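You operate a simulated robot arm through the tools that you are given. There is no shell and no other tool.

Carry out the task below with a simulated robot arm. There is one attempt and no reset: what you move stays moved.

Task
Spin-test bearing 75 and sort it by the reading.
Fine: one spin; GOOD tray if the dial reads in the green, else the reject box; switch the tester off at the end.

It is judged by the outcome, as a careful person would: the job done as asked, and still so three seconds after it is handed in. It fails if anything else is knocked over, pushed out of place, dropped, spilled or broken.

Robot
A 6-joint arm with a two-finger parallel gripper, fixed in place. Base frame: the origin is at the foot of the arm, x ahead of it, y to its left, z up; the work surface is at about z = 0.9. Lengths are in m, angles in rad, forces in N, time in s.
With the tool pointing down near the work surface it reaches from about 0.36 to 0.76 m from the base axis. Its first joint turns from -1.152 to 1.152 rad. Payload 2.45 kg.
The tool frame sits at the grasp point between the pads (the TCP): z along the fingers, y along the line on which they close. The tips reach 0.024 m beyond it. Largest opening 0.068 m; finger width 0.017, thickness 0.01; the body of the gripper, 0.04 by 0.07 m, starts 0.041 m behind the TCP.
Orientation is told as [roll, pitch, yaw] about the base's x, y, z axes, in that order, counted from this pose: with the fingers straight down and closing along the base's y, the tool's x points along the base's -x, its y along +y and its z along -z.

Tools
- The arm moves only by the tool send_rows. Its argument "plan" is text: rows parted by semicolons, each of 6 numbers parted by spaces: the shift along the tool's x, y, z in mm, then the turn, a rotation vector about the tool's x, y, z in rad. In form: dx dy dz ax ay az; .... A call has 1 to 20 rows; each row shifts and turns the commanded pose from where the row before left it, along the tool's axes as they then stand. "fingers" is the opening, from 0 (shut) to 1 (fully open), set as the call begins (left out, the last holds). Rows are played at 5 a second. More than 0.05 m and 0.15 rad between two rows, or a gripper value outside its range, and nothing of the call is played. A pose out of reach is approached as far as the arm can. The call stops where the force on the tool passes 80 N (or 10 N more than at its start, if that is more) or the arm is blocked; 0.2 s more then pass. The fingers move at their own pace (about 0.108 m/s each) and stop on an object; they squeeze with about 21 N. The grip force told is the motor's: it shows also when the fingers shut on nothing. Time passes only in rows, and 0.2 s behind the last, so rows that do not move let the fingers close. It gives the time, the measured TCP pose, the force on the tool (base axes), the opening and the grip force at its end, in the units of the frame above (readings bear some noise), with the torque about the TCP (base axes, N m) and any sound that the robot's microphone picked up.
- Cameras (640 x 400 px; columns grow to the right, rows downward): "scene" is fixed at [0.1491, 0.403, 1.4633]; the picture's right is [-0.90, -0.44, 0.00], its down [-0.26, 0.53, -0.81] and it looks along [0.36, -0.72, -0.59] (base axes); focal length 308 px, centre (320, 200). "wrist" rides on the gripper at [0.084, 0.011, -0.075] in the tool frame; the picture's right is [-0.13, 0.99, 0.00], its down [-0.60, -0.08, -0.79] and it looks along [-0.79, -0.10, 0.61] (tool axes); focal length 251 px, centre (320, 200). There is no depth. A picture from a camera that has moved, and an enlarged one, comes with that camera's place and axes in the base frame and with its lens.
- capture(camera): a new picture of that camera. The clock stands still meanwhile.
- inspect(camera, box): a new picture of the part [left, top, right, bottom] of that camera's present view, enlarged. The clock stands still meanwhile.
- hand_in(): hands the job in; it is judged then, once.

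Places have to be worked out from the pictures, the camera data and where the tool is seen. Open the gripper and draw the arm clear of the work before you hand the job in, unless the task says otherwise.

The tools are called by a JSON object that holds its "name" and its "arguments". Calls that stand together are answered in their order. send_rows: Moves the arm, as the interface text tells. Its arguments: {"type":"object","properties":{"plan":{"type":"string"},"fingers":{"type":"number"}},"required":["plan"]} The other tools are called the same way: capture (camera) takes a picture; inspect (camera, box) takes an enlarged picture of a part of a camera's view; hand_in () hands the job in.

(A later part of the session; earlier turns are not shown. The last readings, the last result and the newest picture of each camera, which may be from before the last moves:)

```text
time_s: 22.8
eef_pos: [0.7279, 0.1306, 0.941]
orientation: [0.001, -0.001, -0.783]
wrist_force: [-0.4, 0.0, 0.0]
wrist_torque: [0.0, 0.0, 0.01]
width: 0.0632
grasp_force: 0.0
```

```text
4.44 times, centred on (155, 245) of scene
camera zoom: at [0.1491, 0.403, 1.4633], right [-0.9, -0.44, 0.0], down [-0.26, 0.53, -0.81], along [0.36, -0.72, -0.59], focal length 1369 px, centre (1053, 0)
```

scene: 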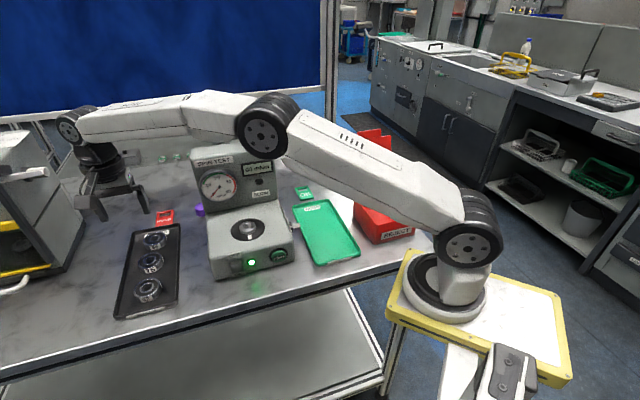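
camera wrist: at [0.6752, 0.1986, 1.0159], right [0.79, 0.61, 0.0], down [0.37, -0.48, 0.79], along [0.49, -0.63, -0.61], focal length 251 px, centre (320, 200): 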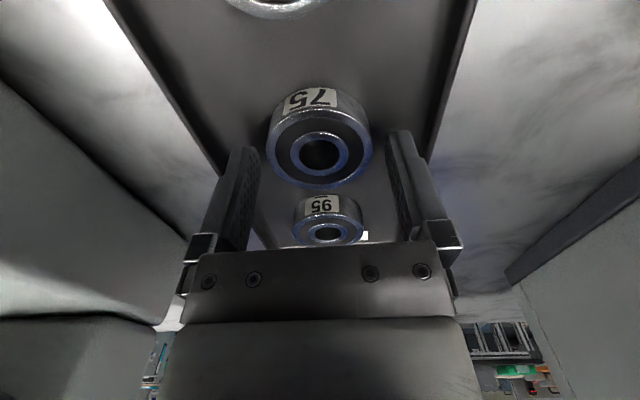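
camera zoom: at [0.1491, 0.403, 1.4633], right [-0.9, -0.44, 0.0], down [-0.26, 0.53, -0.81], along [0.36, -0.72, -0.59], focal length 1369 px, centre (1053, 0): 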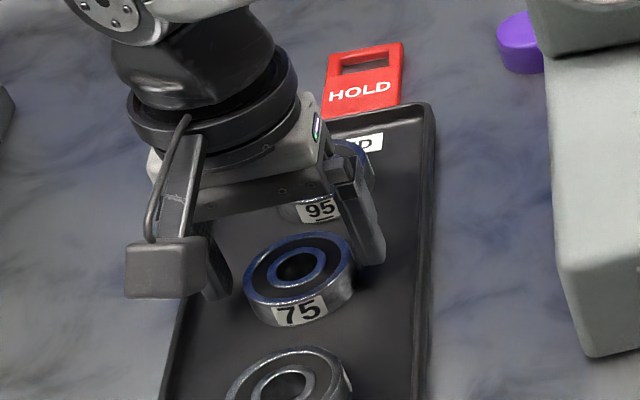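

The fingers straddle bearing 75 with clearance to 95, 62 and the rims. I lower another 5 mm slowly, then close.

{"name": "send_rows", "arguments": {"plan": "1 0 2.5 0 0 0;0 0 2.5 0 0 0;0 0 0 0 0 0"}}

{"name": "send_rows", "arguments": {"plan": "0 0 0 0 0 0;0 0 0 0 0 0;0 0 0 0 0 0", "fingers": 0.6}}

{"name": "capture", "arguments": {"camera": "wrist"}}

```text
time_s: 23.6
eef_pos: [0.7265, 0.1313, 0.936]
orientation: [-0.001, -0.002, -0.784]
wrist_force: [0.4, 0.5, 0.1]
wrist_torque: [-0.01, 0.01, 0.0]
width: 0.0631
grasp_force: 0.1
```

```text
time_s: 24.4
eef_pos: [0.7271, 0.1318, 0.9362]
orientation: [0.002, 0.001, -0.782]
wrist_force: [-0.4, 0.2, 0.8]
wrist_torque: [0.02, -0.03, 0.0]
width: 0.0514
grasp_force: 21.3
```

```text
taken
camera wrist: at [0.6744, 0.1986, 1.0113], right [0.79, 0.61, 0.0], down [0.37, -0.48, 0.79], along [0.49, -0.63, -0.61], focal length 251 px, centre (320, 200)
```

wrist: 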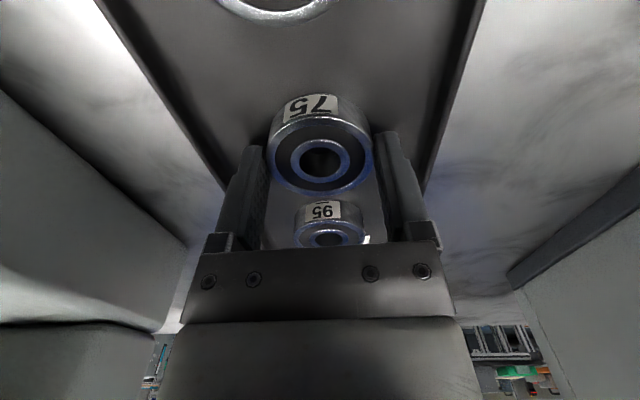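

Bearing 75 is gripped: width 0.0514, grip 21 N. I measure where its bore sits relative to the tool.

{"name": "inspect", "arguments": {"camera": "wrist", "box": [260, 85, 380, 205]}}

```text
3.33 times, centred on (320, 145) of wrist
camera zoom: at [0.6744, 0.1986, 1.0113], right [0.79, 0.61, 0.0], down [0.37, -0.48, 0.79], along [0.49, -0.63, -0.61], focal length 838 px, centre (320, 383)
```

zoom: 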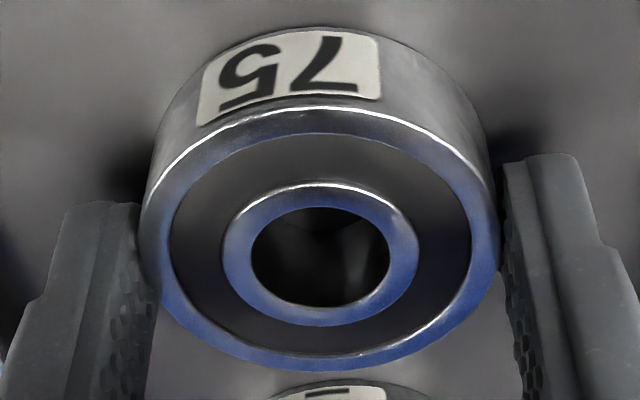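

The bore centre is within about 1 mm of the TCP, the bearing's underside is about 30 mm below the TCP and its height is about 17 mm. I lift straight up, then carry it over the spindle at z≈1.10.

{"name": "send_rows", "arguments": {"plan": "0 0 -8 0 0 0;0 0 -20 0 0 0;0 0 -34 0 0 0;0 0 -34 0 0 0;0 0 -34 0 0 0;0 0 -34 0 0 0;4.7 -37 0 0 0 0;4.7 -37 0 0 0 0;4.7 -37 0 0 0 0;4.7 -37 0 0 0 0;4.7 -37 0 0 0 0;4.7 -37 0 0 0 0;0 0 0 0 0 0"}}

{"name": "capture", "arguments": {"camera": "wrist"}}

{"name": "capture", "arguments": {"camera": "scene"}}

```text
time_s: 27.2
eef_pos: [0.5498, -0.0062, 1.0992]
orientation: [0.0, 0.0, -0.782]
wrist_force: [0.0, 0.2, -1.2]
wrist_torque: [-0.02, 0.02, 0.01]
width: 0.0408
grasp_force: 0.0
```

```text
taken
camera wrist: at [0.4972, 0.0611, 1.1753], right [0.79, 0.61, 0.0], down [0.37, -0.48, 0.79], along [0.49, -0.63, -0.61], focal length 251 px, centre (320, 200)
```

wrist: 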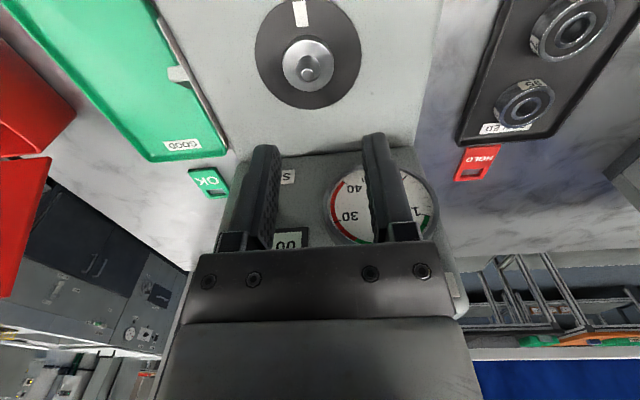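

```text
taken
```

scene: 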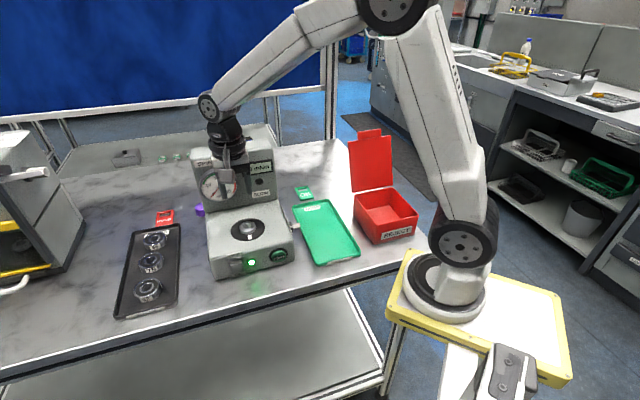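

The fingers read 0.0408 with no grip force: the bearing slipped out during the lift. All three appear to be in the tray still, so I look closely.

{"name": "inspect", "arguments": {"camera": "scene", "box": [110, 210, 200, 330]}}

{"name": "inspect", "arguments": {"camera": "wrist", "box": [220, 0, 400, 140]}}

{"name": "inspect", "arguments": {"camera": "wrist", "box": [430, 0, 640, 150]}}

```text
3.33 times, centred on (155, 270) of scene
camera zoom: at [0.1491, 0.403, 1.4633], right [-0.9, -0.44, 0.0], down [-0.26, 0.53, -0.81], along [0.36, -0.72, -0.59], focal length 1026 px, centre (870, -33)
```

zoom: 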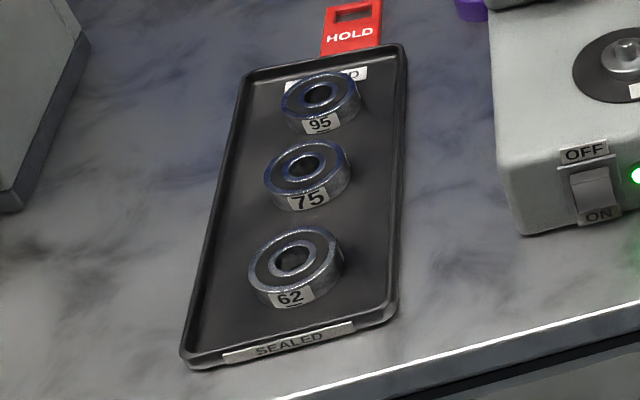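

```text
2.86 times, centred on (310, 70) of wrist
camera zoom: at [0.4972, 0.0611, 1.1753], right [0.79, 0.61, 0.0], down [0.37, -0.48, 0.79], along [0.49, -0.63, -0.61], focal length 718 px, centre (349, 571)
```

zoom: 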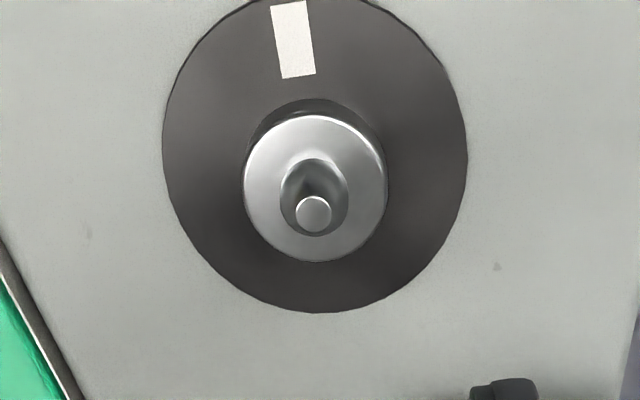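

```text
2.67 times, centred on (535, 75) of wrist
camera zoom: at [0.4972, 0.0611, 1.1753], right [0.79, 0.61, 0.0], down [0.37, -0.48, 0.79], along [0.49, -0.63, -0.61], focal length 670 px, centre (-253, 533)
```

zoom: 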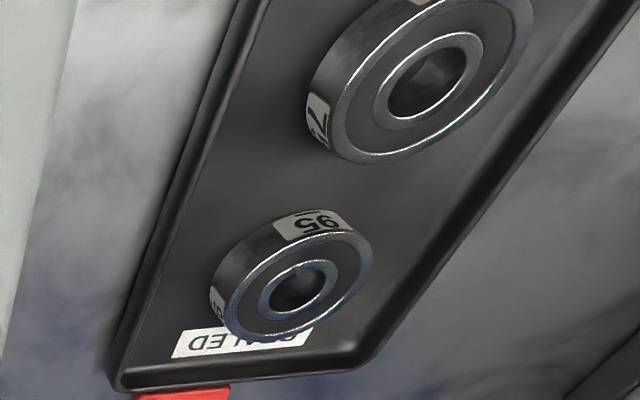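

Bearing 75 is back in its place in the tray, undisturbed; the grip was too shallow and I lifted too briskly. While I'm here I'll use the empty, open gripper to line up on the spindle, which I put at about 6 mm ahead and 10 mm to the -s side.

{"name": "send_rows", "arguments": {"plan": "-6 -10 0 0 0 0;0 0 30 0 0 0;0 0 30 0 0 0;0 0 25 0 0 0;0 0 0 0 0 0", "fingers": 1}}

{"name": "capture", "arguments": {"camera": "wrist"}}

{"name": "inspect", "arguments": {"camera": "wrist", "box": [260, 85, 380, 205]}}

{"name": "inspect", "arguments": {"camera": "scene", "box": [180, 130, 310, 290]}}

```text
time_s: 28.4
eef_pos: [0.5477, -0.0176, 1.0127]
orientation: [0.0, 0.001, -0.783]
wrist_force: [-0.2, 0.2, 0.0]
wrist_torque: [0.0, 0.01, -0.01]
width: 0.0681
grasp_force: 0.1
```

```text
taken
camera wrist: at [0.4954, 0.0503, 1.0888], right [0.79, 0.61, 0.0], down [0.37, -0.48, 0.79], along [0.49, -0.63, -0.61], focal length 251 px, centre (320, 200)
```

wrist: 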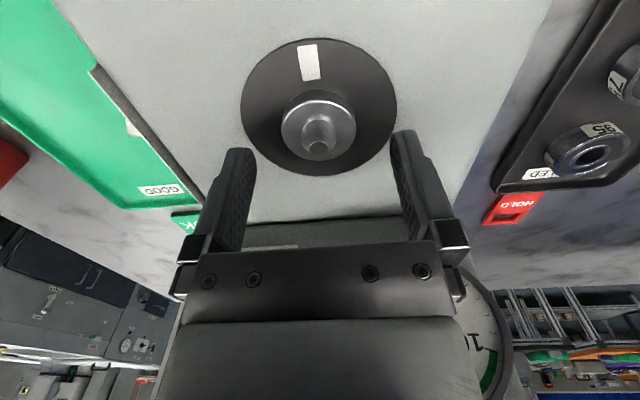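

```text
3.33 times, centred on (320, 145) of wrist
camera zoom: at [0.4954, 0.0503, 1.0888], right [0.79, 0.61, 0.0], down [0.37, -0.48, 0.79], along [0.49, -0.63, -0.61], focal length 838 px, centre (320, 383)
```

zoom: 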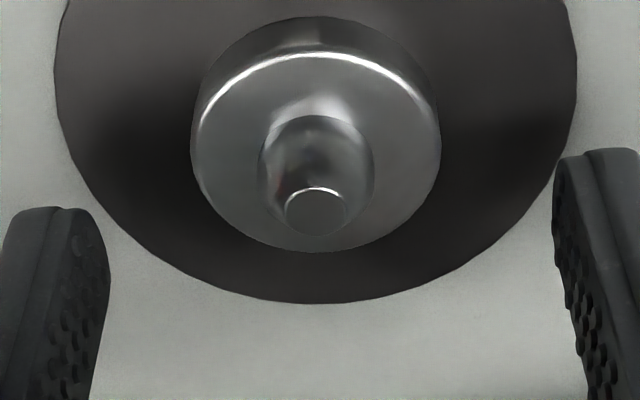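

```text
2.50 times, centred on (245, 210) of scene
camera zoom: at [0.1492, 0.403, 1.4633], right [-0.9, -0.44, 0.0], down [-0.26, 0.53, -0.81], along [0.36, -0.72, -0.59], focal length 770 px, centre (508, 175)
```

zoom: 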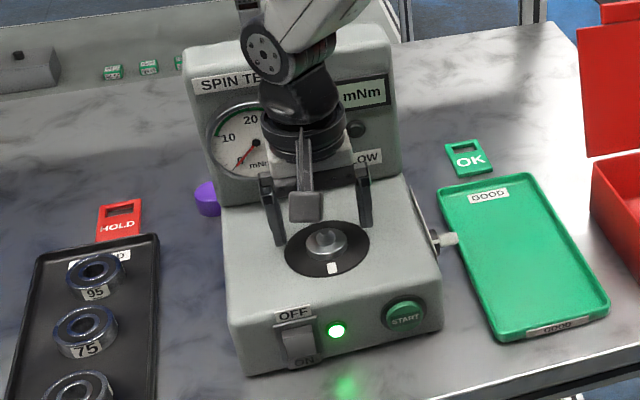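

The flange is centred side to side, but how far along the look direction is uncertain by a few mm. I rise a little and turn the wrist 90° so that direction becomes sideways in the picture and can be measured well.

{"name": "send_rows", "arguments": {"plan": "0 0 -15 0 0 0;0 0 0 0 0 -0.1428;0 0 0 0 0 -0.1428;0 0 0 0 0 -0.1428;0 0 0 0 0 -0.1428;0 0 0 0 0 -0.1428;0 0 0 0 0 -0.1428;0 0 0 0 0 -0.1428;0 0 0 0 0 -0.1428;0 0 0 0 0 -0.1428;0 0 0 0 0 -0.1428;0 0 0 0 0 -0.1428;0 0 15 0 0 0;0 0 0 0 0 0"}}

{"name": "capture", "arguments": {"camera": "wrist"}}

{"name": "inspect", "arguments": {"camera": "wrist", "box": [260, 85, 380, 205]}}

{"name": "inspect", "arguments": {"camera": "wrist", "box": [250, 0, 370, 80]}}

```text
time_s: 31.4
eef_pos: [0.5477, -0.0188, 1.0144]
orientation: [0.0, -0.001, 0.788]
wrist_force: [-0.3, 0.2, 0.0]
wrist_torque: [0.01, 0.03, 0.0]
width: 0.0681
grasp_force: 0.1
```

```text
taken
camera wrist: at [0.48, -0.0695, 1.09], right [-0.61, 0.79, 0.0], down [0.48, 0.37, 0.79], along [0.63, 0.49, -0.61], focal length 251 px, centre (320, 200)
```

wrist: 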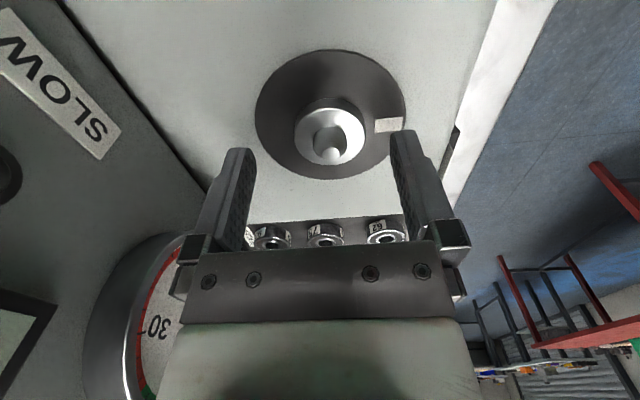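

```text
3.33 times, centred on (320, 145) of wrist
camera zoom: at [0.48, -0.0695, 1.09], right [-0.61, 0.79, 0.0], down [0.48, 0.37, 0.79], along [0.63, 0.49, -0.61], focal length 838 px, centre (320, 383)
```

zoom: 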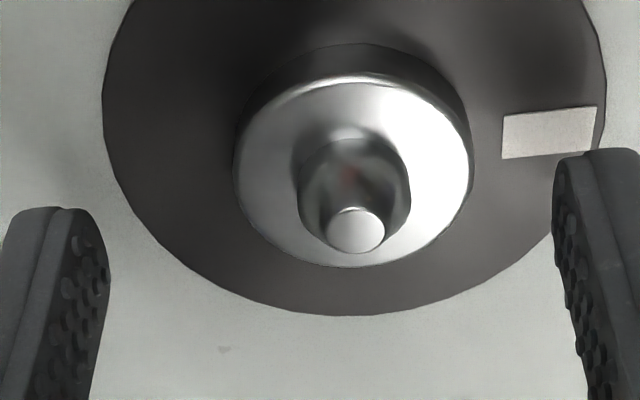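

```text
5.00 times, centred on (310, 40) of wrist
camera zoom: at [0.48, -0.0695, 1.09], right [-0.61, 0.79, 0.0], down [0.48, 0.37, 0.79], along [0.63, 0.49, -0.61], focal length 1257 px, centre (370, 1000)
```

zoom: 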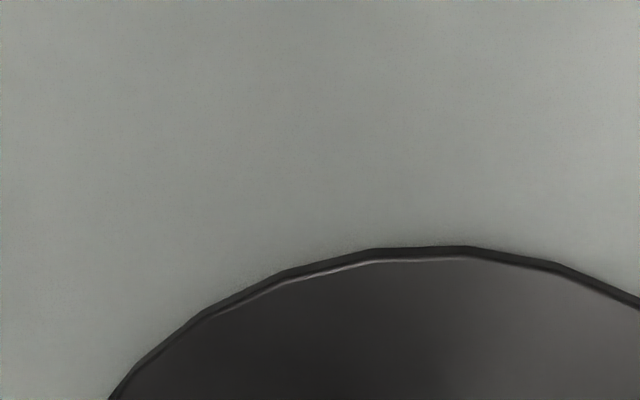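

This view shows the spindle 5.3 mm toward -q of the tool axis; the flange top is at z≈0.986 and the peg tip at z≈0.9965. I go back to bearing 75 for a deeper, slower grasp, rising first, turning back and travelling to a spot above the tray.

{"name": "send_rows", "arguments": {"plan": "0 0 -43 0 0 0;0 0 -43 0 0 0;0 0 0 0 0 0.1428;0 0 0 0 0 0.1428;0 0 0 0 0 0.1428;0 0 0 0 0 0.1428;0 0 0 0 0 0.1428;0 0 0 0 0 0.1428;0 0 0 0 0 0.1428;0 0 0 0 0 0.1428;0 0 0 0 0 0.1428;0 0 0 0 0 0.1428;0 0 0 0 0 0.1428;-3.7 38.67 0 0 0 0;-3.7 38.67 0 0 0 0;-3.7 38.67 0 0 0 0;-3.7 38.67 0 0 0 0;-3.7 38.67 0 0 0 0;-3.7 38.66 0 0 0 0;0 0 0 0 0 0", "fingers": 0.93}}

{"name": "inspect", "arguments": {"camera": "wrist", "box": [260, 0, 380, 80]}}

```text
time_s: 35.6
eef_pos: [0.727, 0.1325, 1.0985]
orientation: [-0.003, -0.001, -0.782]
wrist_force: [-0.1, -0.1, 0.2]
wrist_torque: [0.03, -0.02, -0.02]
width: 0.0632
grasp_force: 0.1
```

```text
5.00 times, centred on (320, 40) of wrist
camera zoom: at [0.6742, 0.1996, 1.1745], right [0.79, 0.61, 0.0], down [0.37, -0.48, 0.79], along [0.48, -0.63, -0.61], focal length 1257 px, centre (320, 1000)
```

zoom: 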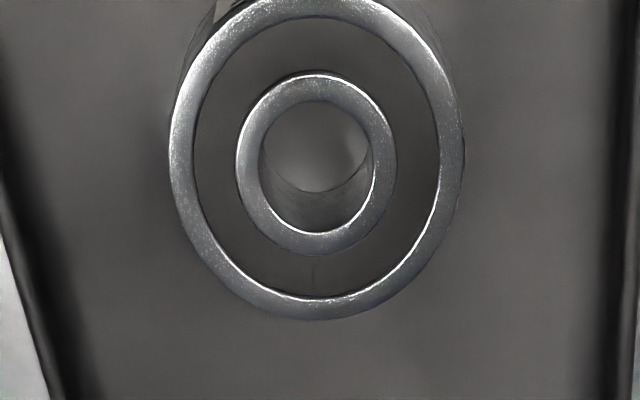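

The bearing is still centred under the tool within about 1.5 mm. I come down over it, then slowly deeper so the tips are almost at the tray floor.

{"name": "send_rows", "arguments": {"plan": "-1 0 38.5 0 0 0;0 0 38.5 0 0 0;0 0 38.5 0 0 0;0 0 38.5 0 0 0;0 0 4 0 0 0;0 0 4 0 0 0;0 0 2 0 0 0;0 0 0 0 0 0"}}

{"name": "inspect", "arguments": {"camera": "scene", "box": [110, 220, 200, 290]}}

{"name": "inspect", "arguments": {"camera": "wrist", "box": [200, 70, 440, 250]}}

```text
time_s: 37.4
eef_pos: [0.7287, 0.1306, 0.9379]
orientation: [-0.001, 0.0, -0.783]
wrist_force: [0.3, -0.1, -0.6]
wrist_torque: [-0.02, 0.01, 0.0]
width: 0.0633
grasp_force: 0.1
```

```text
5.71 times, centred on (155, 255) of scene
camera zoom: at [0.1491, 0.403, 1.4633], right [-0.9, -0.44, 0.0], down [-0.26, 0.53, -0.81], along [0.36, -0.72, -0.59], focal length 1760 px, centre (1263, -114)
```

zoom: 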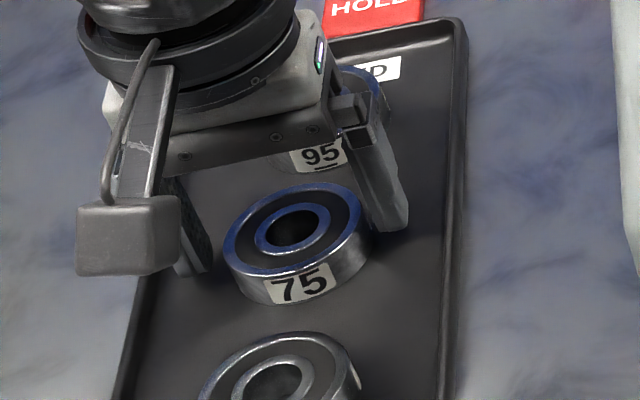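

```text
2.22 times, centred on (320, 160) of wrist
camera zoom: at [0.6755, 0.1977, 1.0121], right [0.79, 0.61, 0.0], down [0.37, -0.48, 0.79], along [0.49, -0.63, -0.61], focal length 559 px, centre (320, 289)
```

zoom: 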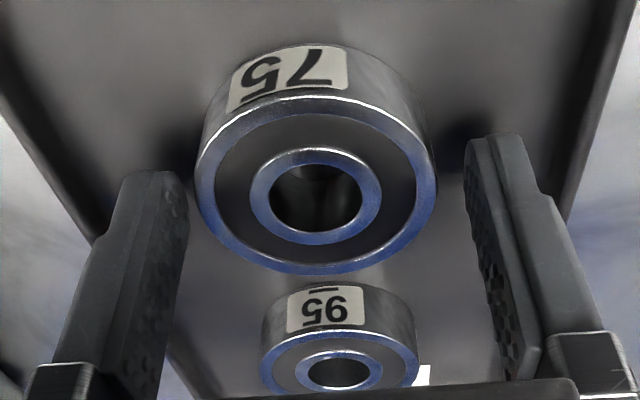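

The fingers are well placed around 75. I lower in 1 mm steps toward the tray floor, watching the force.

{"name": "send_rows", "arguments": {"plan": "0 0 1 0 0 0;0 0 1 0 0 0;0 0 1 0 0 0;0 0 1 0 0 0;0 0 0 0 0 0"}}

```text
time_s: 38.6
eef_pos: [0.7284, 0.1311, 0.9326]
orientation: [0.0, 0.0, -0.784]
wrist_force: [-0.5, 0.7, 0.0]
wrist_torque: [0.01, 0.01, 0.0]
width: 0.0632
grasp_force: 0.0
```

{"name": "send_rows", "arguments": {"plan": "0 0 1 0 0 0;0 0 1 0 0 0;0 0 0 0 0 0"}}

```text
time_s: 39.4
eef_pos: [0.7279, 0.1324, 0.9299]
orientation: [0.0, 0.0, -0.783]
wrist_force: [-0.2, 0.3, -1.1]
wrist_torque: [-0.04, 0.0, 0.0]
width: 0.063
grasp_force: 0.1
```

No contact yet at z≈0.930. One more millimetre, then I close firmly.

{"name": "send_rows", "arguments": {"plan": "0 0 1 0 0 0;0 0 0 0 0 0"}}

{"name": "inspect", "arguments": {"camera": "scene", "box": [120, 230, 180, 280]}}

```text
time_s: 40.0
eef_pos: [0.7273, 0.1324, 0.9288]
orientation: [0.0, 0.001, -0.782]
wrist_force: [0.5, -0.1, 3.9]
wrist_torque: [-0.06, 0.12, 0.02]
width: 0.0639
grasp_force: 0.7
```

```text
8.00 times, centred on (150, 255) of scene
camera zoom: at [0.1491, 0.4029, 1.4633], right [-0.9, -0.44, 0.0], down [-0.26, 0.53, -0.81], along [0.36, -0.72, -0.59], focal length 2464 px, centre (1680, -240)
```

zoom: 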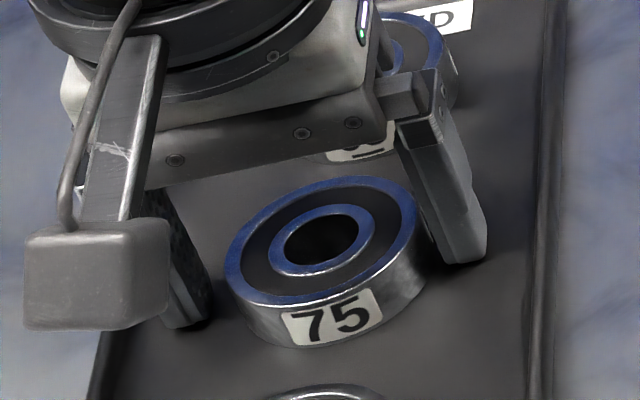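

The tips just touched the tray floor (3.9 N). I rise 1.5 mm and close fully, then lift a little and slowly to test the grip.

{"name": "send_rows", "arguments": {"plan": "0 0 -1.5 0 0 0;0 0 0 0 0 0"}}

{"name": "send_rows", "arguments": {"plan": "0 0 0 0 0 0;0 0 0 0 0 0;0 0 0 0 0 0;0 0 0 0 0 0;0 0 0 0 0 0", "fingers": 0}}

{"name": "send_rows", "arguments": {"plan": "0 0 -1 0 0 0;0 0 -2 0 0 0;0 0 -3 0 0 0;0 0 0 0 0 0;0 0 0 0 0 0"}}

{"name": "inspect", "arguments": {"camera": "scene", "box": [120, 230, 180, 280]}}

```text
time_s: 40.6
eef_pos: [0.7285, 0.1315, 0.9309]
orientation: [-0.001, -0.001, -0.783]
wrist_force: [0.6, 0.4, 0.6]
wrist_torque: [-0.03, -0.02, 0.0]
width: 0.0634
grasp_force: 0.1
```

```text
time_s: 41.8
eef_pos: [0.7268, 0.1317, 0.9299]
orientation: [0.0, 0.001, -0.783]
wrist_force: [0.3, -0.7, 0.4]
wrist_torque: [0.0, 0.01, -0.02]
width: 0.0509
grasp_force: 20.7
```

```text
time_s: 43.0
eef_pos: [0.7302, 0.1303, 0.9364]
orientation: [0.0, -0.001, -0.784]
wrist_force: [0.0, -0.5, -1.9]
wrist_torque: [-0.02, 0.03, 0.0]
width: 0.0509
grasp_force: 20.7
```

```text
8.00 times, centred on (150, 255) of scene
camera zoom: at [0.1492, 0.403, 1.4633], right [-0.9, -0.44, 0.0], down [-0.26, 0.53, -0.81], along [0.36, -0.72, -0.59], focal length 2464 px, centre (1680, -240)
```

zoom: 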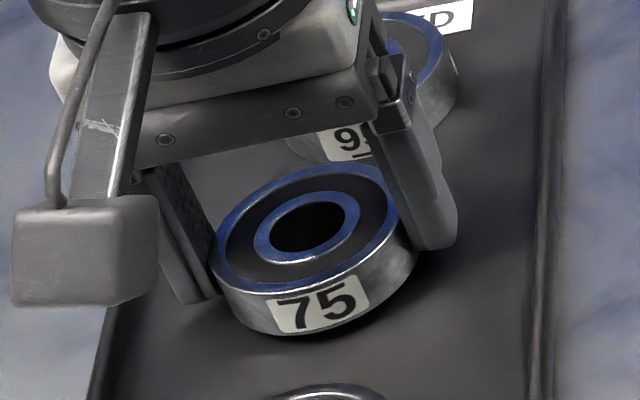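

The bearing is off the floor and held (load about 1.9 N). I check its attitude in the wrist view.

{"name": "inspect", "arguments": {"camera": "wrist", "box": [260, 85, 380, 205]}}

{"name": "capture", "arguments": {"camera": "wrist"}}

```text
3.33 times, centred on (320, 145) of wrist
camera zoom: at [0.6764, 0.1987, 1.0122], right [0.79, 0.61, 0.0], down [0.37, -0.48, 0.79], along [0.49, -0.63, -0.61], focal length 838 px, centre (320, 383)
```

zoom: 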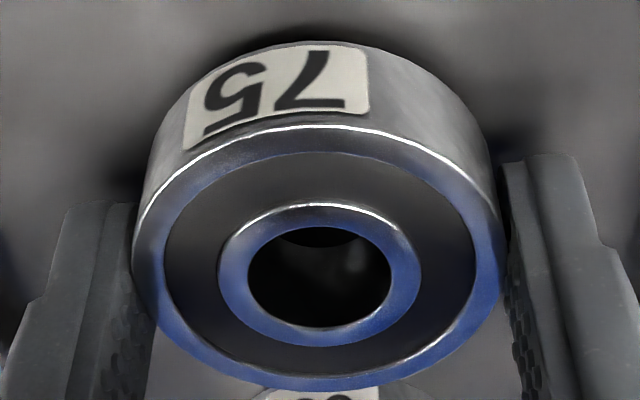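

```text
taken
camera wrist: at [0.6764, 0.1987, 1.0122], right [0.79, 0.61, 0.0], down [0.37, -0.48, 0.79], along [0.49, -0.63, -0.61], focal length 251 px, centre (320, 200)
```

wrist: 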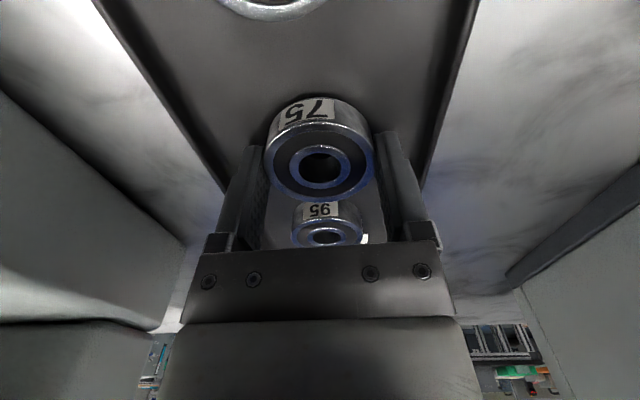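

The bearing is level and centred, with its top about 7.6 mm and its underside about 24.6 mm below the TCP. I lift gently and carry it over the spindle with the correction found earlier.

{"name": "send_rows", "arguments": {"plan": "0 0 -10 0 0 0;0 0 -15 0 0 0;0 0 -15 0 0 0;0 0 -15 0 0 0;0 0 -15 0 0 0;0 0 -20 0 0 0;0 0 -20 0 0 0;0 0 -10 0 0 0;2.8 -23.2 0 0 0 0;2.8 -23.2 0 0 0 0;2.8 -23.2 0 0 0 0;2.8 -23.2 0 0 0 0;2.8 -23.2 0 0 0 0;2.8 -23.2 0 0 0 0;2.8 -23.2 0 0 0 0;2.8 -23.2 0 0 0 0;2.8 -23.2 0 0 0 0;2.8 -23.2 0 0 0 0;0 0 0 0 0 0"}}

{"name": "capture", "arguments": {"camera": "wrist"}}

{"name": "inspect", "arguments": {"camera": "scene", "box": [180, 150, 310, 290]}}

```text
time_s: 47.0
eef_pos: [0.5426, -0.0145, 1.0569]
orientation: [0.0, 0.001, -0.784]
wrist_force: [0.7, -0.2, -2.2]
wrist_torque: [0.03, -0.01, 0.01]
width: 0.0511
grasp_force: 21.3
```

```text
taken
camera wrist: at [0.4906, 0.0538, 1.1322], right [0.79, 0.61, 0.0], down [0.37, -0.48, 0.79], along [0.49, -0.63, -0.61], focal length 251 px, centre (320, 200)
```

wrist: 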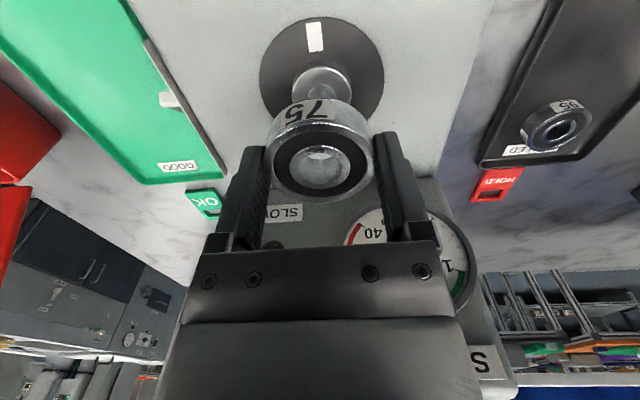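

```text
2.86 times, centred on (245, 220) of scene
camera zoom: at [0.1492, 0.403, 1.4633], right [-0.9, -0.44, 0.0], down [-0.26, 0.53, -0.81], along [0.36, -0.72, -0.59], focal length 880 px, centre (534, 143)
```

zoom: 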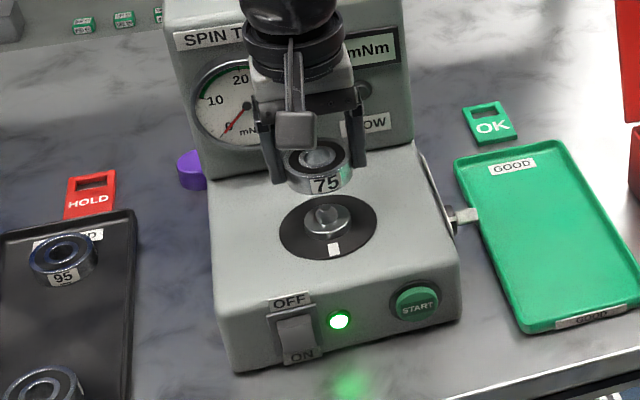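

The bearing hangs over the spindle. I zoom in on both in the scene view to check the alignment across that view.

{"name": "inspect", "arguments": {"camera": "scene", "box": [210, 190, 280, 250]}}

{"name": "inspect", "arguments": {"camera": "wrist", "box": [240, 0, 400, 210]}}

```text
6.67 times, centred on (245, 220) of scene
camera zoom: at [0.1492, 0.403, 1.4633], right [-0.9, -0.44, 0.0], down [-0.26, 0.53, -0.81], along [0.36, -0.72, -0.59], focal length 2053 px, centre (820, 67)
```

zoom: 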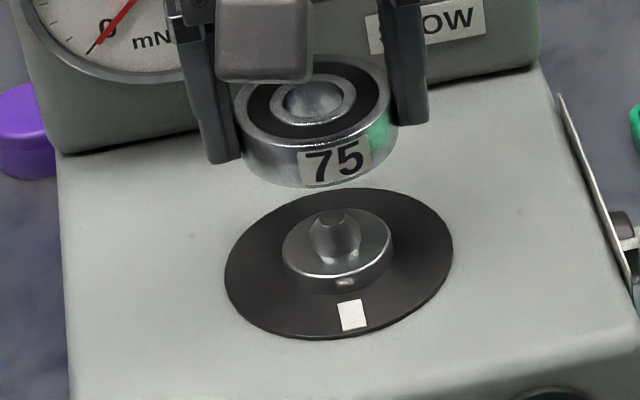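

```text
1.90 times, centred on (320, 105) of wrist
camera zoom: at [0.4906, 0.0538, 1.1322], right [0.79, 0.61, 0.0], down [0.37, -0.48, 0.79], along [0.49, -0.63, -0.61], focal length 479 px, centre (320, 381)
```

zoom: 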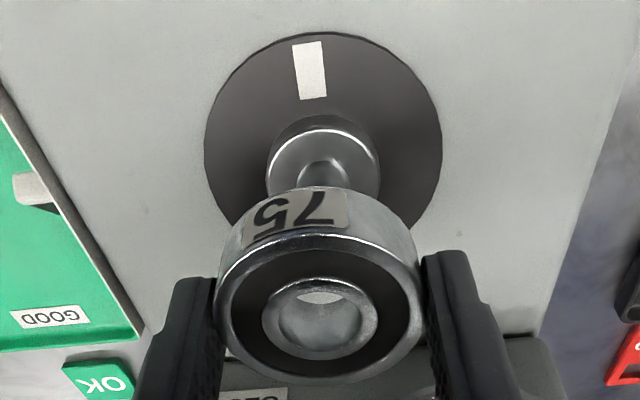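

Both views agree that the spindle is about 1 mm to the +s side. I shift by that and turn the wrist 90° at this safe height to check the other direction the same way.

{"name": "send_rows", "arguments": {"plan": "0 1 0 0 0 0;0 0 0 0 0 -0.1428;0 0 0 0 0 -0.1428;0 0 0 0 0 -0.1428;0 0 0 0 0 -0.1428;0 0 0 0 0 -0.1428;0 0 0 0 0 -0.1428;0 0 0 0 0 -0.1428;0 0 0 0 0 -0.1428;0 0 0 0 0 -0.1428;0 0 0 0 0 -0.1428;0 0 0 0 0 -0.1428;0 0 0 0 0 0"}}

{"name": "inspect", "arguments": {"camera": "wrist", "box": [240, 0, 400, 210]}}

{"name": "inspect", "arguments": {"camera": "scene", "box": [210, 190, 280, 250]}}

```text
time_s: 49.8
eef_pos: [0.546, -0.0139, 1.0564]
orientation: [0.001, 0.0, 0.788]
wrist_force: [0.8, -0.6, -1.8]
wrist_torque: [0.0, -0.02, -0.01]
width: 0.0511
grasp_force: 20.8
```

```text
1.90 times, centred on (320, 105) of wrist
camera zoom: at [0.4775, -0.0649, 1.1324], right [-0.61, 0.79, 0.0], down [0.48, 0.37, 0.79], along [0.63, 0.49, -0.61], focal length 479 px, centre (320, 381)
```

zoom: 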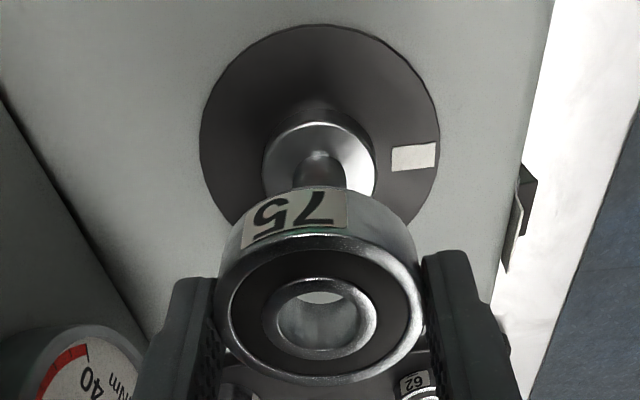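

```text
6.67 times, centred on (245, 220) of scene
camera zoom: at [0.1492, 0.403, 1.4633], right [-0.9, -0.44, 0.0], down [-0.26, 0.53, -0.81], along [0.36, -0.72, -0.59], focal length 2053 px, centre (820, 67)
```

zoom: 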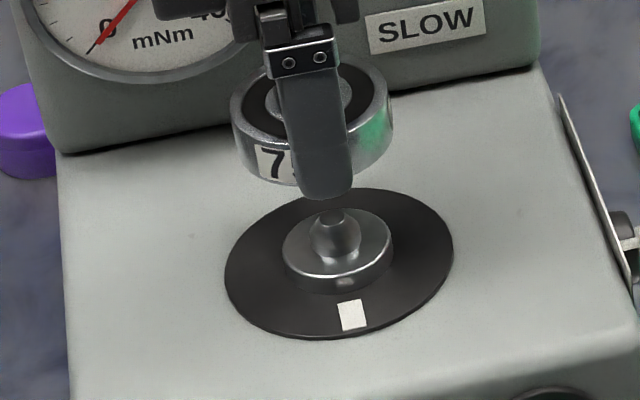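

In this view the peg, disc and bearing line up within about 0.3 mm. I lower gently, 30 mm first to just above the peg tip, then in small steps watching the force.

{"name": "send_rows", "arguments": {"plan": "0 0 15 0 0 0;0 0 10 0 0 0;0 0 5 0 0 0;0 0 2 0 0 0;0 0 2 0 0 0;0 0 2 0 0 0;0 0 0 0 0 0"}}

{"name": "inspect", "arguments": {"camera": "scene", "box": [210, 190, 280, 250]}}

{"name": "inspect", "arguments": {"camera": "wrist", "box": [240, 0, 400, 210]}}

```text
time_s: 51.4
eef_pos: [0.5448, -0.0147, 1.0224]
orientation: [0.0, 0.0, 0.787]
wrist_force: [-0.1, 0.3, -1.4]
wrist_torque: [-0.01, -0.03, 0.01]
width: 0.0513
grasp_force: 21.8
```

```text
6.67 times, centred on (245, 220) of scene
camera zoom: at [0.1492, 0.403, 1.4633], right [-0.9, -0.44, 0.0], down [-0.26, 0.53, -0.81], along [0.36, -0.72, -0.59], focal length 2053 px, centre (820, 67)
```

zoom: 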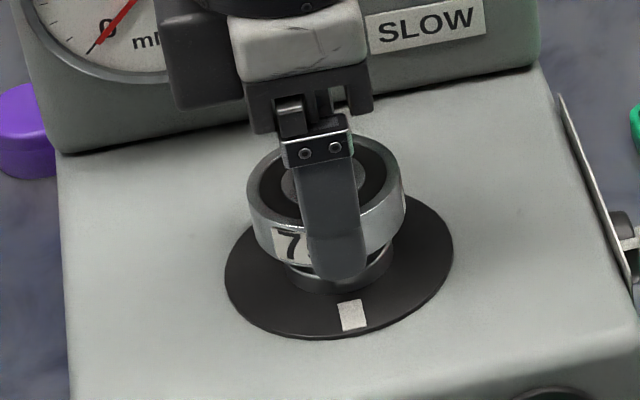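

```text
1.90 times, centred on (320, 105) of wrist
camera zoom: at [0.4777, -0.0648, 1.0969], right [-0.61, 0.79, 0.0], down [0.48, 0.37, 0.79], along [0.63, 0.48, -0.61], focal length 479 px, centre (320, 381)
```

zoom: 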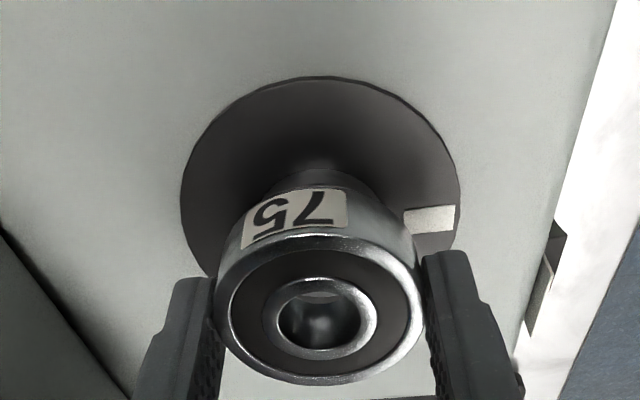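

No contact yet and the alignment holds. I continue down in small steps.

{"name": "send_rows", "arguments": {"plan": "0 0 2 0 0 0;0 0 2 0 0 0;0 0 2 0 0 0;0 0 0 0 0 0"}}

```text
time_s: 52.4
eef_pos: [0.5451, -0.0138, 1.0164]
orientation: [-0.001, -0.001, 0.787]
wrist_force: [-0.3, 0.2, -2.5]
wrist_torque: [0.01, 0.01, 0.03]
width: 0.0514
grasp_force: 21.4
```

{"name": "send_rows", "arguments": {"plan": "0 0 1.5 0 0 0;0 0 1.5 0 0 0;0 0 1 0 0 0;0 0 0 0 0 0"}}

{"name": "inspect", "arguments": {"camera": "scene", "box": [210, 190, 280, 250]}}

{"name": "inspect", "arguments": {"camera": "wrist", "box": [260, 85, 380, 205]}}

```text
time_s: 53.4
eef_pos: [0.546, -0.0139, 1.0125]
orientation: [-0.002, -0.001, 0.788]
wrist_force: [0.0, 0.9, -1.8]
wrist_torque: [-0.02, -0.01, 0.0]
width: 0.0513
grasp_force: 21.1
```

```text
6.67 times, centred on (245, 220) of scene
camera zoom: at [0.1492, 0.403, 1.4633], right [-0.9, -0.44, 0.0], down [-0.26, 0.53, -0.81], along [0.36, -0.72, -0.59], focal length 2053 px, centre (820, 67)
```

zoom: 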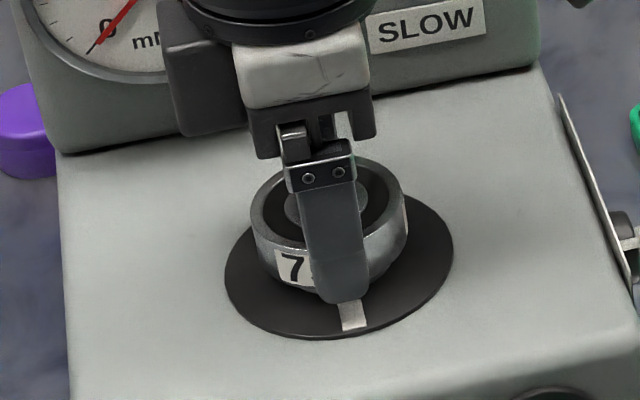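

```text
3.33 times, centred on (320, 145) of wrist
camera zoom: at [0.478, -0.0646, 1.0867], right [-0.61, 0.79, 0.0], down [0.48, 0.37, 0.79], along [0.63, 0.48, -0.61], focal length 838 px, centre (320, 383)
```

zoom: 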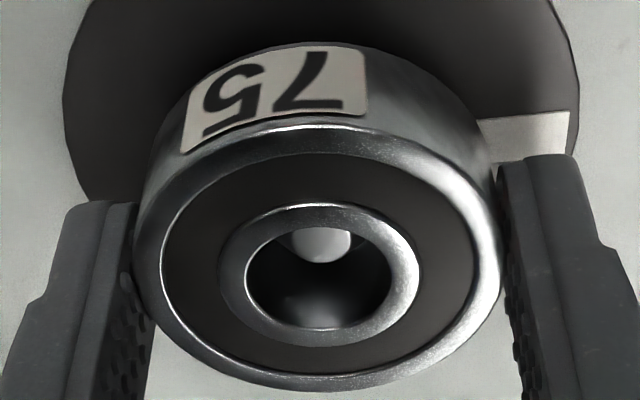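

The peg tip is now visible inside the bore and centred, with no contact force yet. A couple more millimetres to seat it on the flange.

{"name": "send_rows", "arguments": {"plan": "0 0 1 0 0 0;0 0 1 0 0 0;0 0 0 0 0 0"}}

```text
time_s: 54.2
eef_pos: [0.5462, -0.0136, 1.0109]
orientation: [-0.001, -0.003, 0.787]
wrist_force: [-0.6, 0.7, 13.1]
wrist_torque: [0.08, 0.11, -0.09]
width: 0.0513
grasp_force: 20.7
```

A firm 13 N contact at the expected height (bearing underside ≈ flange). I ease off 1 mm, open the fingers and look.

{"name": "send_rows", "arguments": {"plan": "0 0 -1 0 0 0;0 0 0 0 0 0"}}

{"name": "send_rows", "arguments": {"plan": "0 0 0 0 0 0;0 0 0 0 0 0;0 0 0 0 0 0", "fingers": 1}}

{"name": "inspect", "arguments": {"camera": "wrist", "box": [240, 60, 400, 210]}}

{"name": "inspect", "arguments": {"camera": "scene", "box": [210, 190, 280, 250]}}

```text
time_s: 54.8
eef_pos: [0.5463, -0.0143, 1.0102]
orientation: [0.0, 0.001, 0.787]
wrist_force: [2.5, 0.4, 6.1]
wrist_torque: [0.11, -0.19, -0.01]
width: 0.0511
grasp_force: 21.4
```

```text
time_s: 55.6
eef_pos: [0.5453, -0.0136, 1.0098]
orientation: [-0.001, -0.001, 0.787]
wrist_force: [0.2, -0.7, -0.3]
wrist_torque: [0.03, 0.02, -0.04]
width: 0.0681
grasp_force: 0.0
```

```text
2.67 times, centred on (320, 135) of wrist
camera zoom: at [0.4779, -0.0647, 1.0855], right [-0.61, 0.79, 0.0], down [0.48, 0.37, 0.79], along [0.63, 0.48, -0.61], focal length 670 px, centre (320, 373)
```

zoom: 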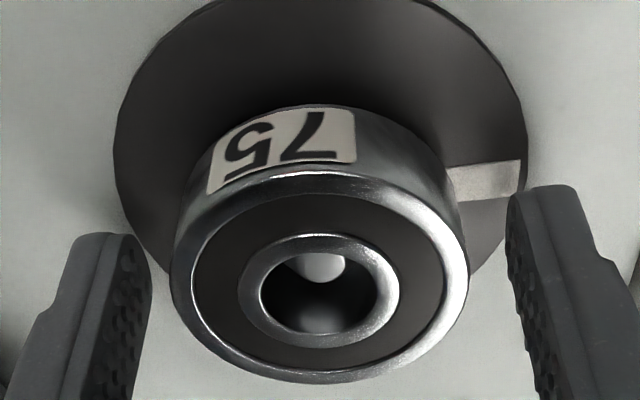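

```text
6.67 times, centred on (245, 220) of scene
camera zoom: at [0.1491, 0.403, 1.4633], right [-0.9, -0.44, 0.0], down [-0.26, 0.53, -0.81], along [0.36, -0.72, -0.59], focal length 2053 px, centre (820, 67)
```

zoom: 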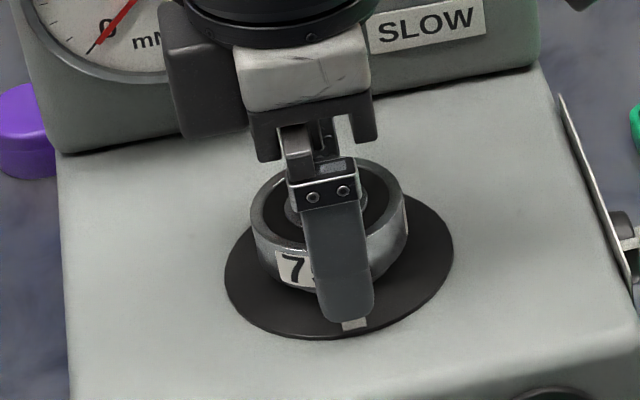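

Released. I rise straight up about 90 mm to clear it and check the seating from both cameras.

{"name": "send_rows", "arguments": {"plan": "0 0 -4 0 0 0;0 0 -10 0 0 0;0 0 -20 0 0 0;0 0 -30 0 0 0;0 0 -30 0 0 0;0 0 0 0 0 0"}}

{"name": "inspect", "arguments": {"camera": "wrist", "box": [220, 0, 420, 130]}}

{"name": "inspect", "arguments": {"camera": "scene", "box": [210, 190, 290, 260]}}

```text
time_s: 57.0
eef_pos: [0.5446, -0.0142, 1.1031]
orientation: [0.0, -0.002, 0.787]
wrist_force: [-0.5, -0.7, -0.6]
wrist_torque: [-0.02, 0.03, -0.01]
width: 0.0682
grasp_force: 0.1
```

```text
3.08 times, centred on (320, 65) of wrist
camera zoom: at [0.4773, -0.0646, 1.1793], right [-0.61, 0.79, 0.0], down [0.48, 0.37, 0.79], along [0.63, 0.48, -0.61], focal length 774 px, centre (320, 615)
```

zoom: 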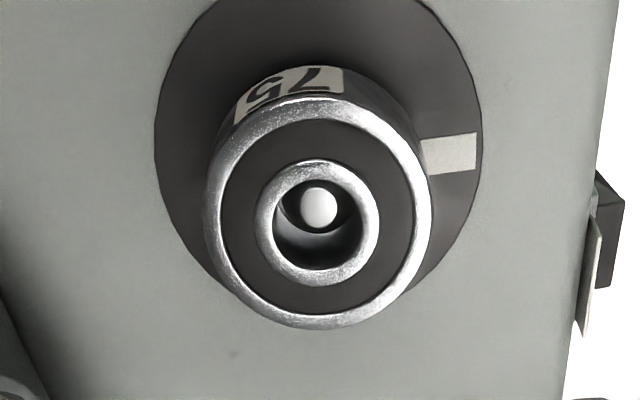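

```text
5.71 times, centred on (250, 225) of scene
camera zoom: at [0.1491, 0.403, 1.4633], right [-0.9, -0.44, 0.0], down [-0.26, 0.53, -0.81], along [0.36, -0.72, -0.59], focal length 1760 px, centre (720, 57)
```

zoom: 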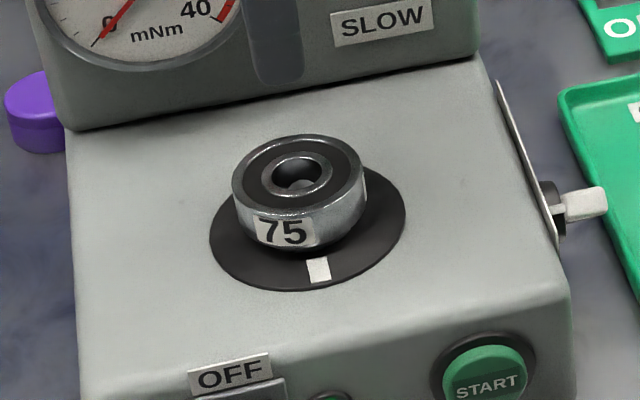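

The bearing appears seated on the peg. I check the whole tester (power lamp, display) and look along for tilt.

{"name": "inspect", "arguments": {"camera": "scene", "box": [180, 140, 320, 290]}}

{"name": "inspect", "arguments": {"camera": "scene", "box": [228, 205, 268, 235]}}

```text
2.67 times, centred on (250, 215) of scene
camera zoom: at [0.1491, 0.403, 1.4633], right [-0.9, -0.44, 0.0], down [-0.26, 0.53, -0.81], along [0.36, -0.72, -0.59], focal length 821 px, centre (507, 160)
```

zoom: 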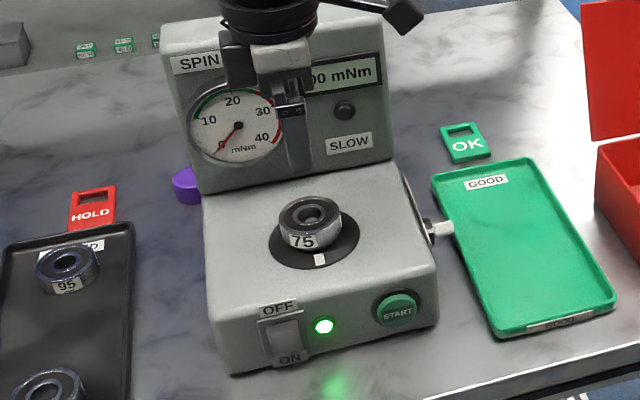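

```text
13.33 times, centred on (248, 220) of scene
camera zoom: at [0.1491, 0.403, 1.4633], right [-0.9, -0.44, 0.0], down [-0.26, 0.53, -0.81], along [0.36, -0.72, -0.59], focal length 4106 px, centre (1280, -67)
```

zoom: 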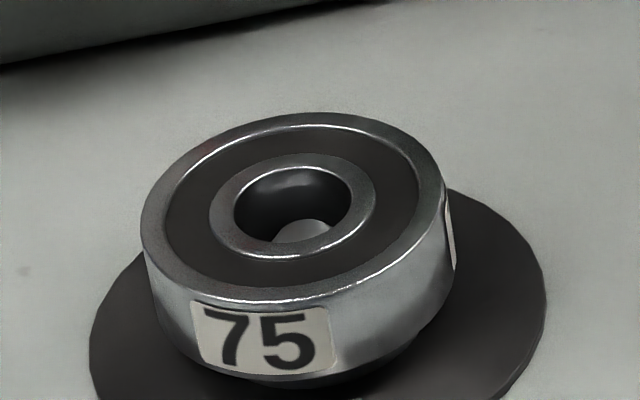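

The bearing sits level on the flange and the tester is on at 00 mNm. Only one spin is allowed, so before pressing START I take a closer, lower look at the speed knob.

{"name": "send_rows", "arguments": {"plan": "42.3 -2 0 0 0 0;42.3 -2 0 0 0 0;42.3 -2 0 0 0 0;42.3 -2 0 0 0 0;42.3 -2 0 0 0 0;0 0 35 0 0 0;0 0 35 0 0 0;0 0 35 0 0 0;0 0 0 0 0 0"}}

{"name": "capture", "arguments": {"camera": "wrist"}}

{"name": "inspect", "arguments": {"camera": "wrist", "box": [250, 120, 390, 230]}}

{"name": "inspect", "arguments": {"camera": "scene", "box": [180, 140, 320, 290]}}

```text
time_s: 59.0
eef_pos: [0.4037, -0.1722, 0.9964]
orientation: [0.0, 0.001, 0.788]
wrist_force: [-0.2, -0.7, 0.0]
wrist_torque: [-0.01, -0.01, -0.02]
width: 0.068
grasp_force: 0.0
```

```text
taken
camera wrist: at [0.3362, -0.2229, 1.0717], right [-0.61, 0.79, 0.0], down [0.48, 0.37, 0.79], along [0.63, 0.48, -0.61], focal length 251 px, centre (320, 200)
```

wrist: 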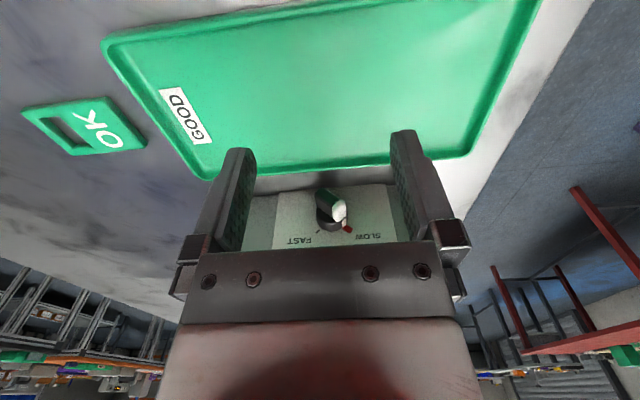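

```text
3.64 times, centred on (320, 175) of wrist
camera zoom: at [0.3362, -0.2229, 1.0717], right [-0.61, 0.79, 0.0], down [0.48, 0.37, 0.79], along [0.63, 0.48, -0.61], focal length 914 px, centre (320, 291)
```

zoom: 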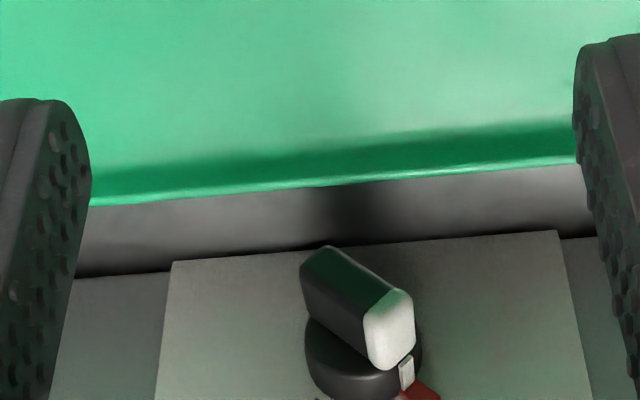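

```text
2.67 times, centred on (250, 215) of scene
camera zoom: at [0.1492, 0.403, 1.4633], right [-0.9, -0.44, 0.0], down [-0.26, 0.53, -0.81], along [0.36, -0.72, -0.59], focal length 821 px, centre (507, 160)
```

zoom: 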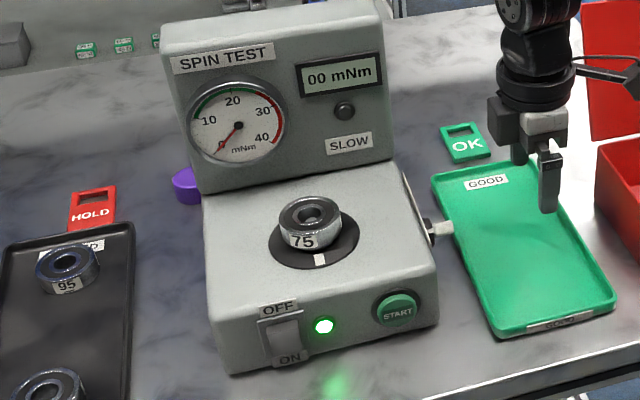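

I zoom on the knob's mark and the labels.

{"name": "inspect", "arguments": {"camera": "wrist", "box": [265, 180, 405, 250]}}

{"name": "inspect", "arguments": {"camera": "scene", "box": [195, 160, 245, 205]}}

```text
4.57 times, centred on (335, 215) of wrist
camera zoom: at [0.3362, -0.2229, 1.0717], right [-0.61, 0.79, 0.0], down [0.48, 0.37, 0.79], along [0.63, 0.48, -0.61], focal length 1149 px, centre (251, 131)
```

zoom: 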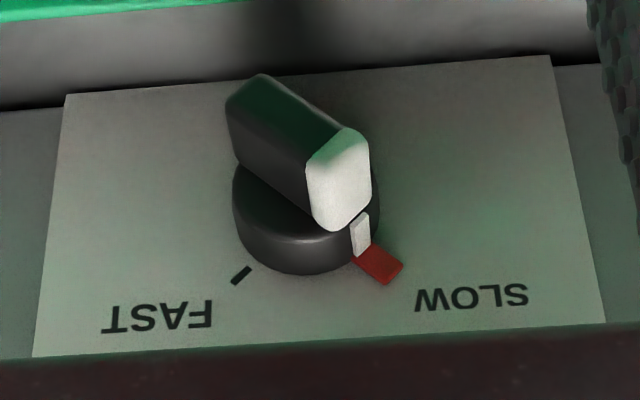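

```text
8.89 times, centred on (220, 182) of scene
camera zoom: at [0.1492, 0.403, 1.4633], right [-0.9, -0.44, 0.0], down [-0.26, 0.53, -0.81], along [0.36, -0.72, -0.59], focal length 2737 px, centre (1209, 356)
```

zoom: 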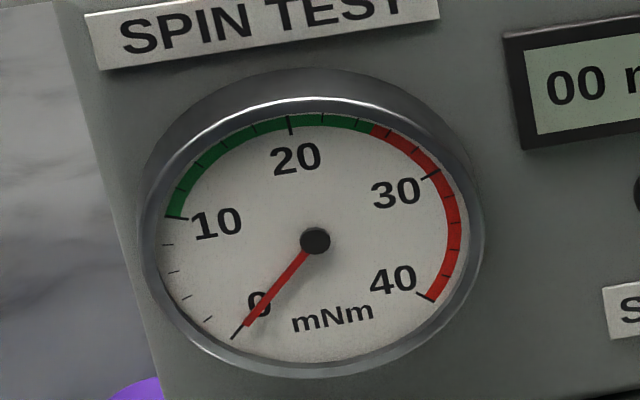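

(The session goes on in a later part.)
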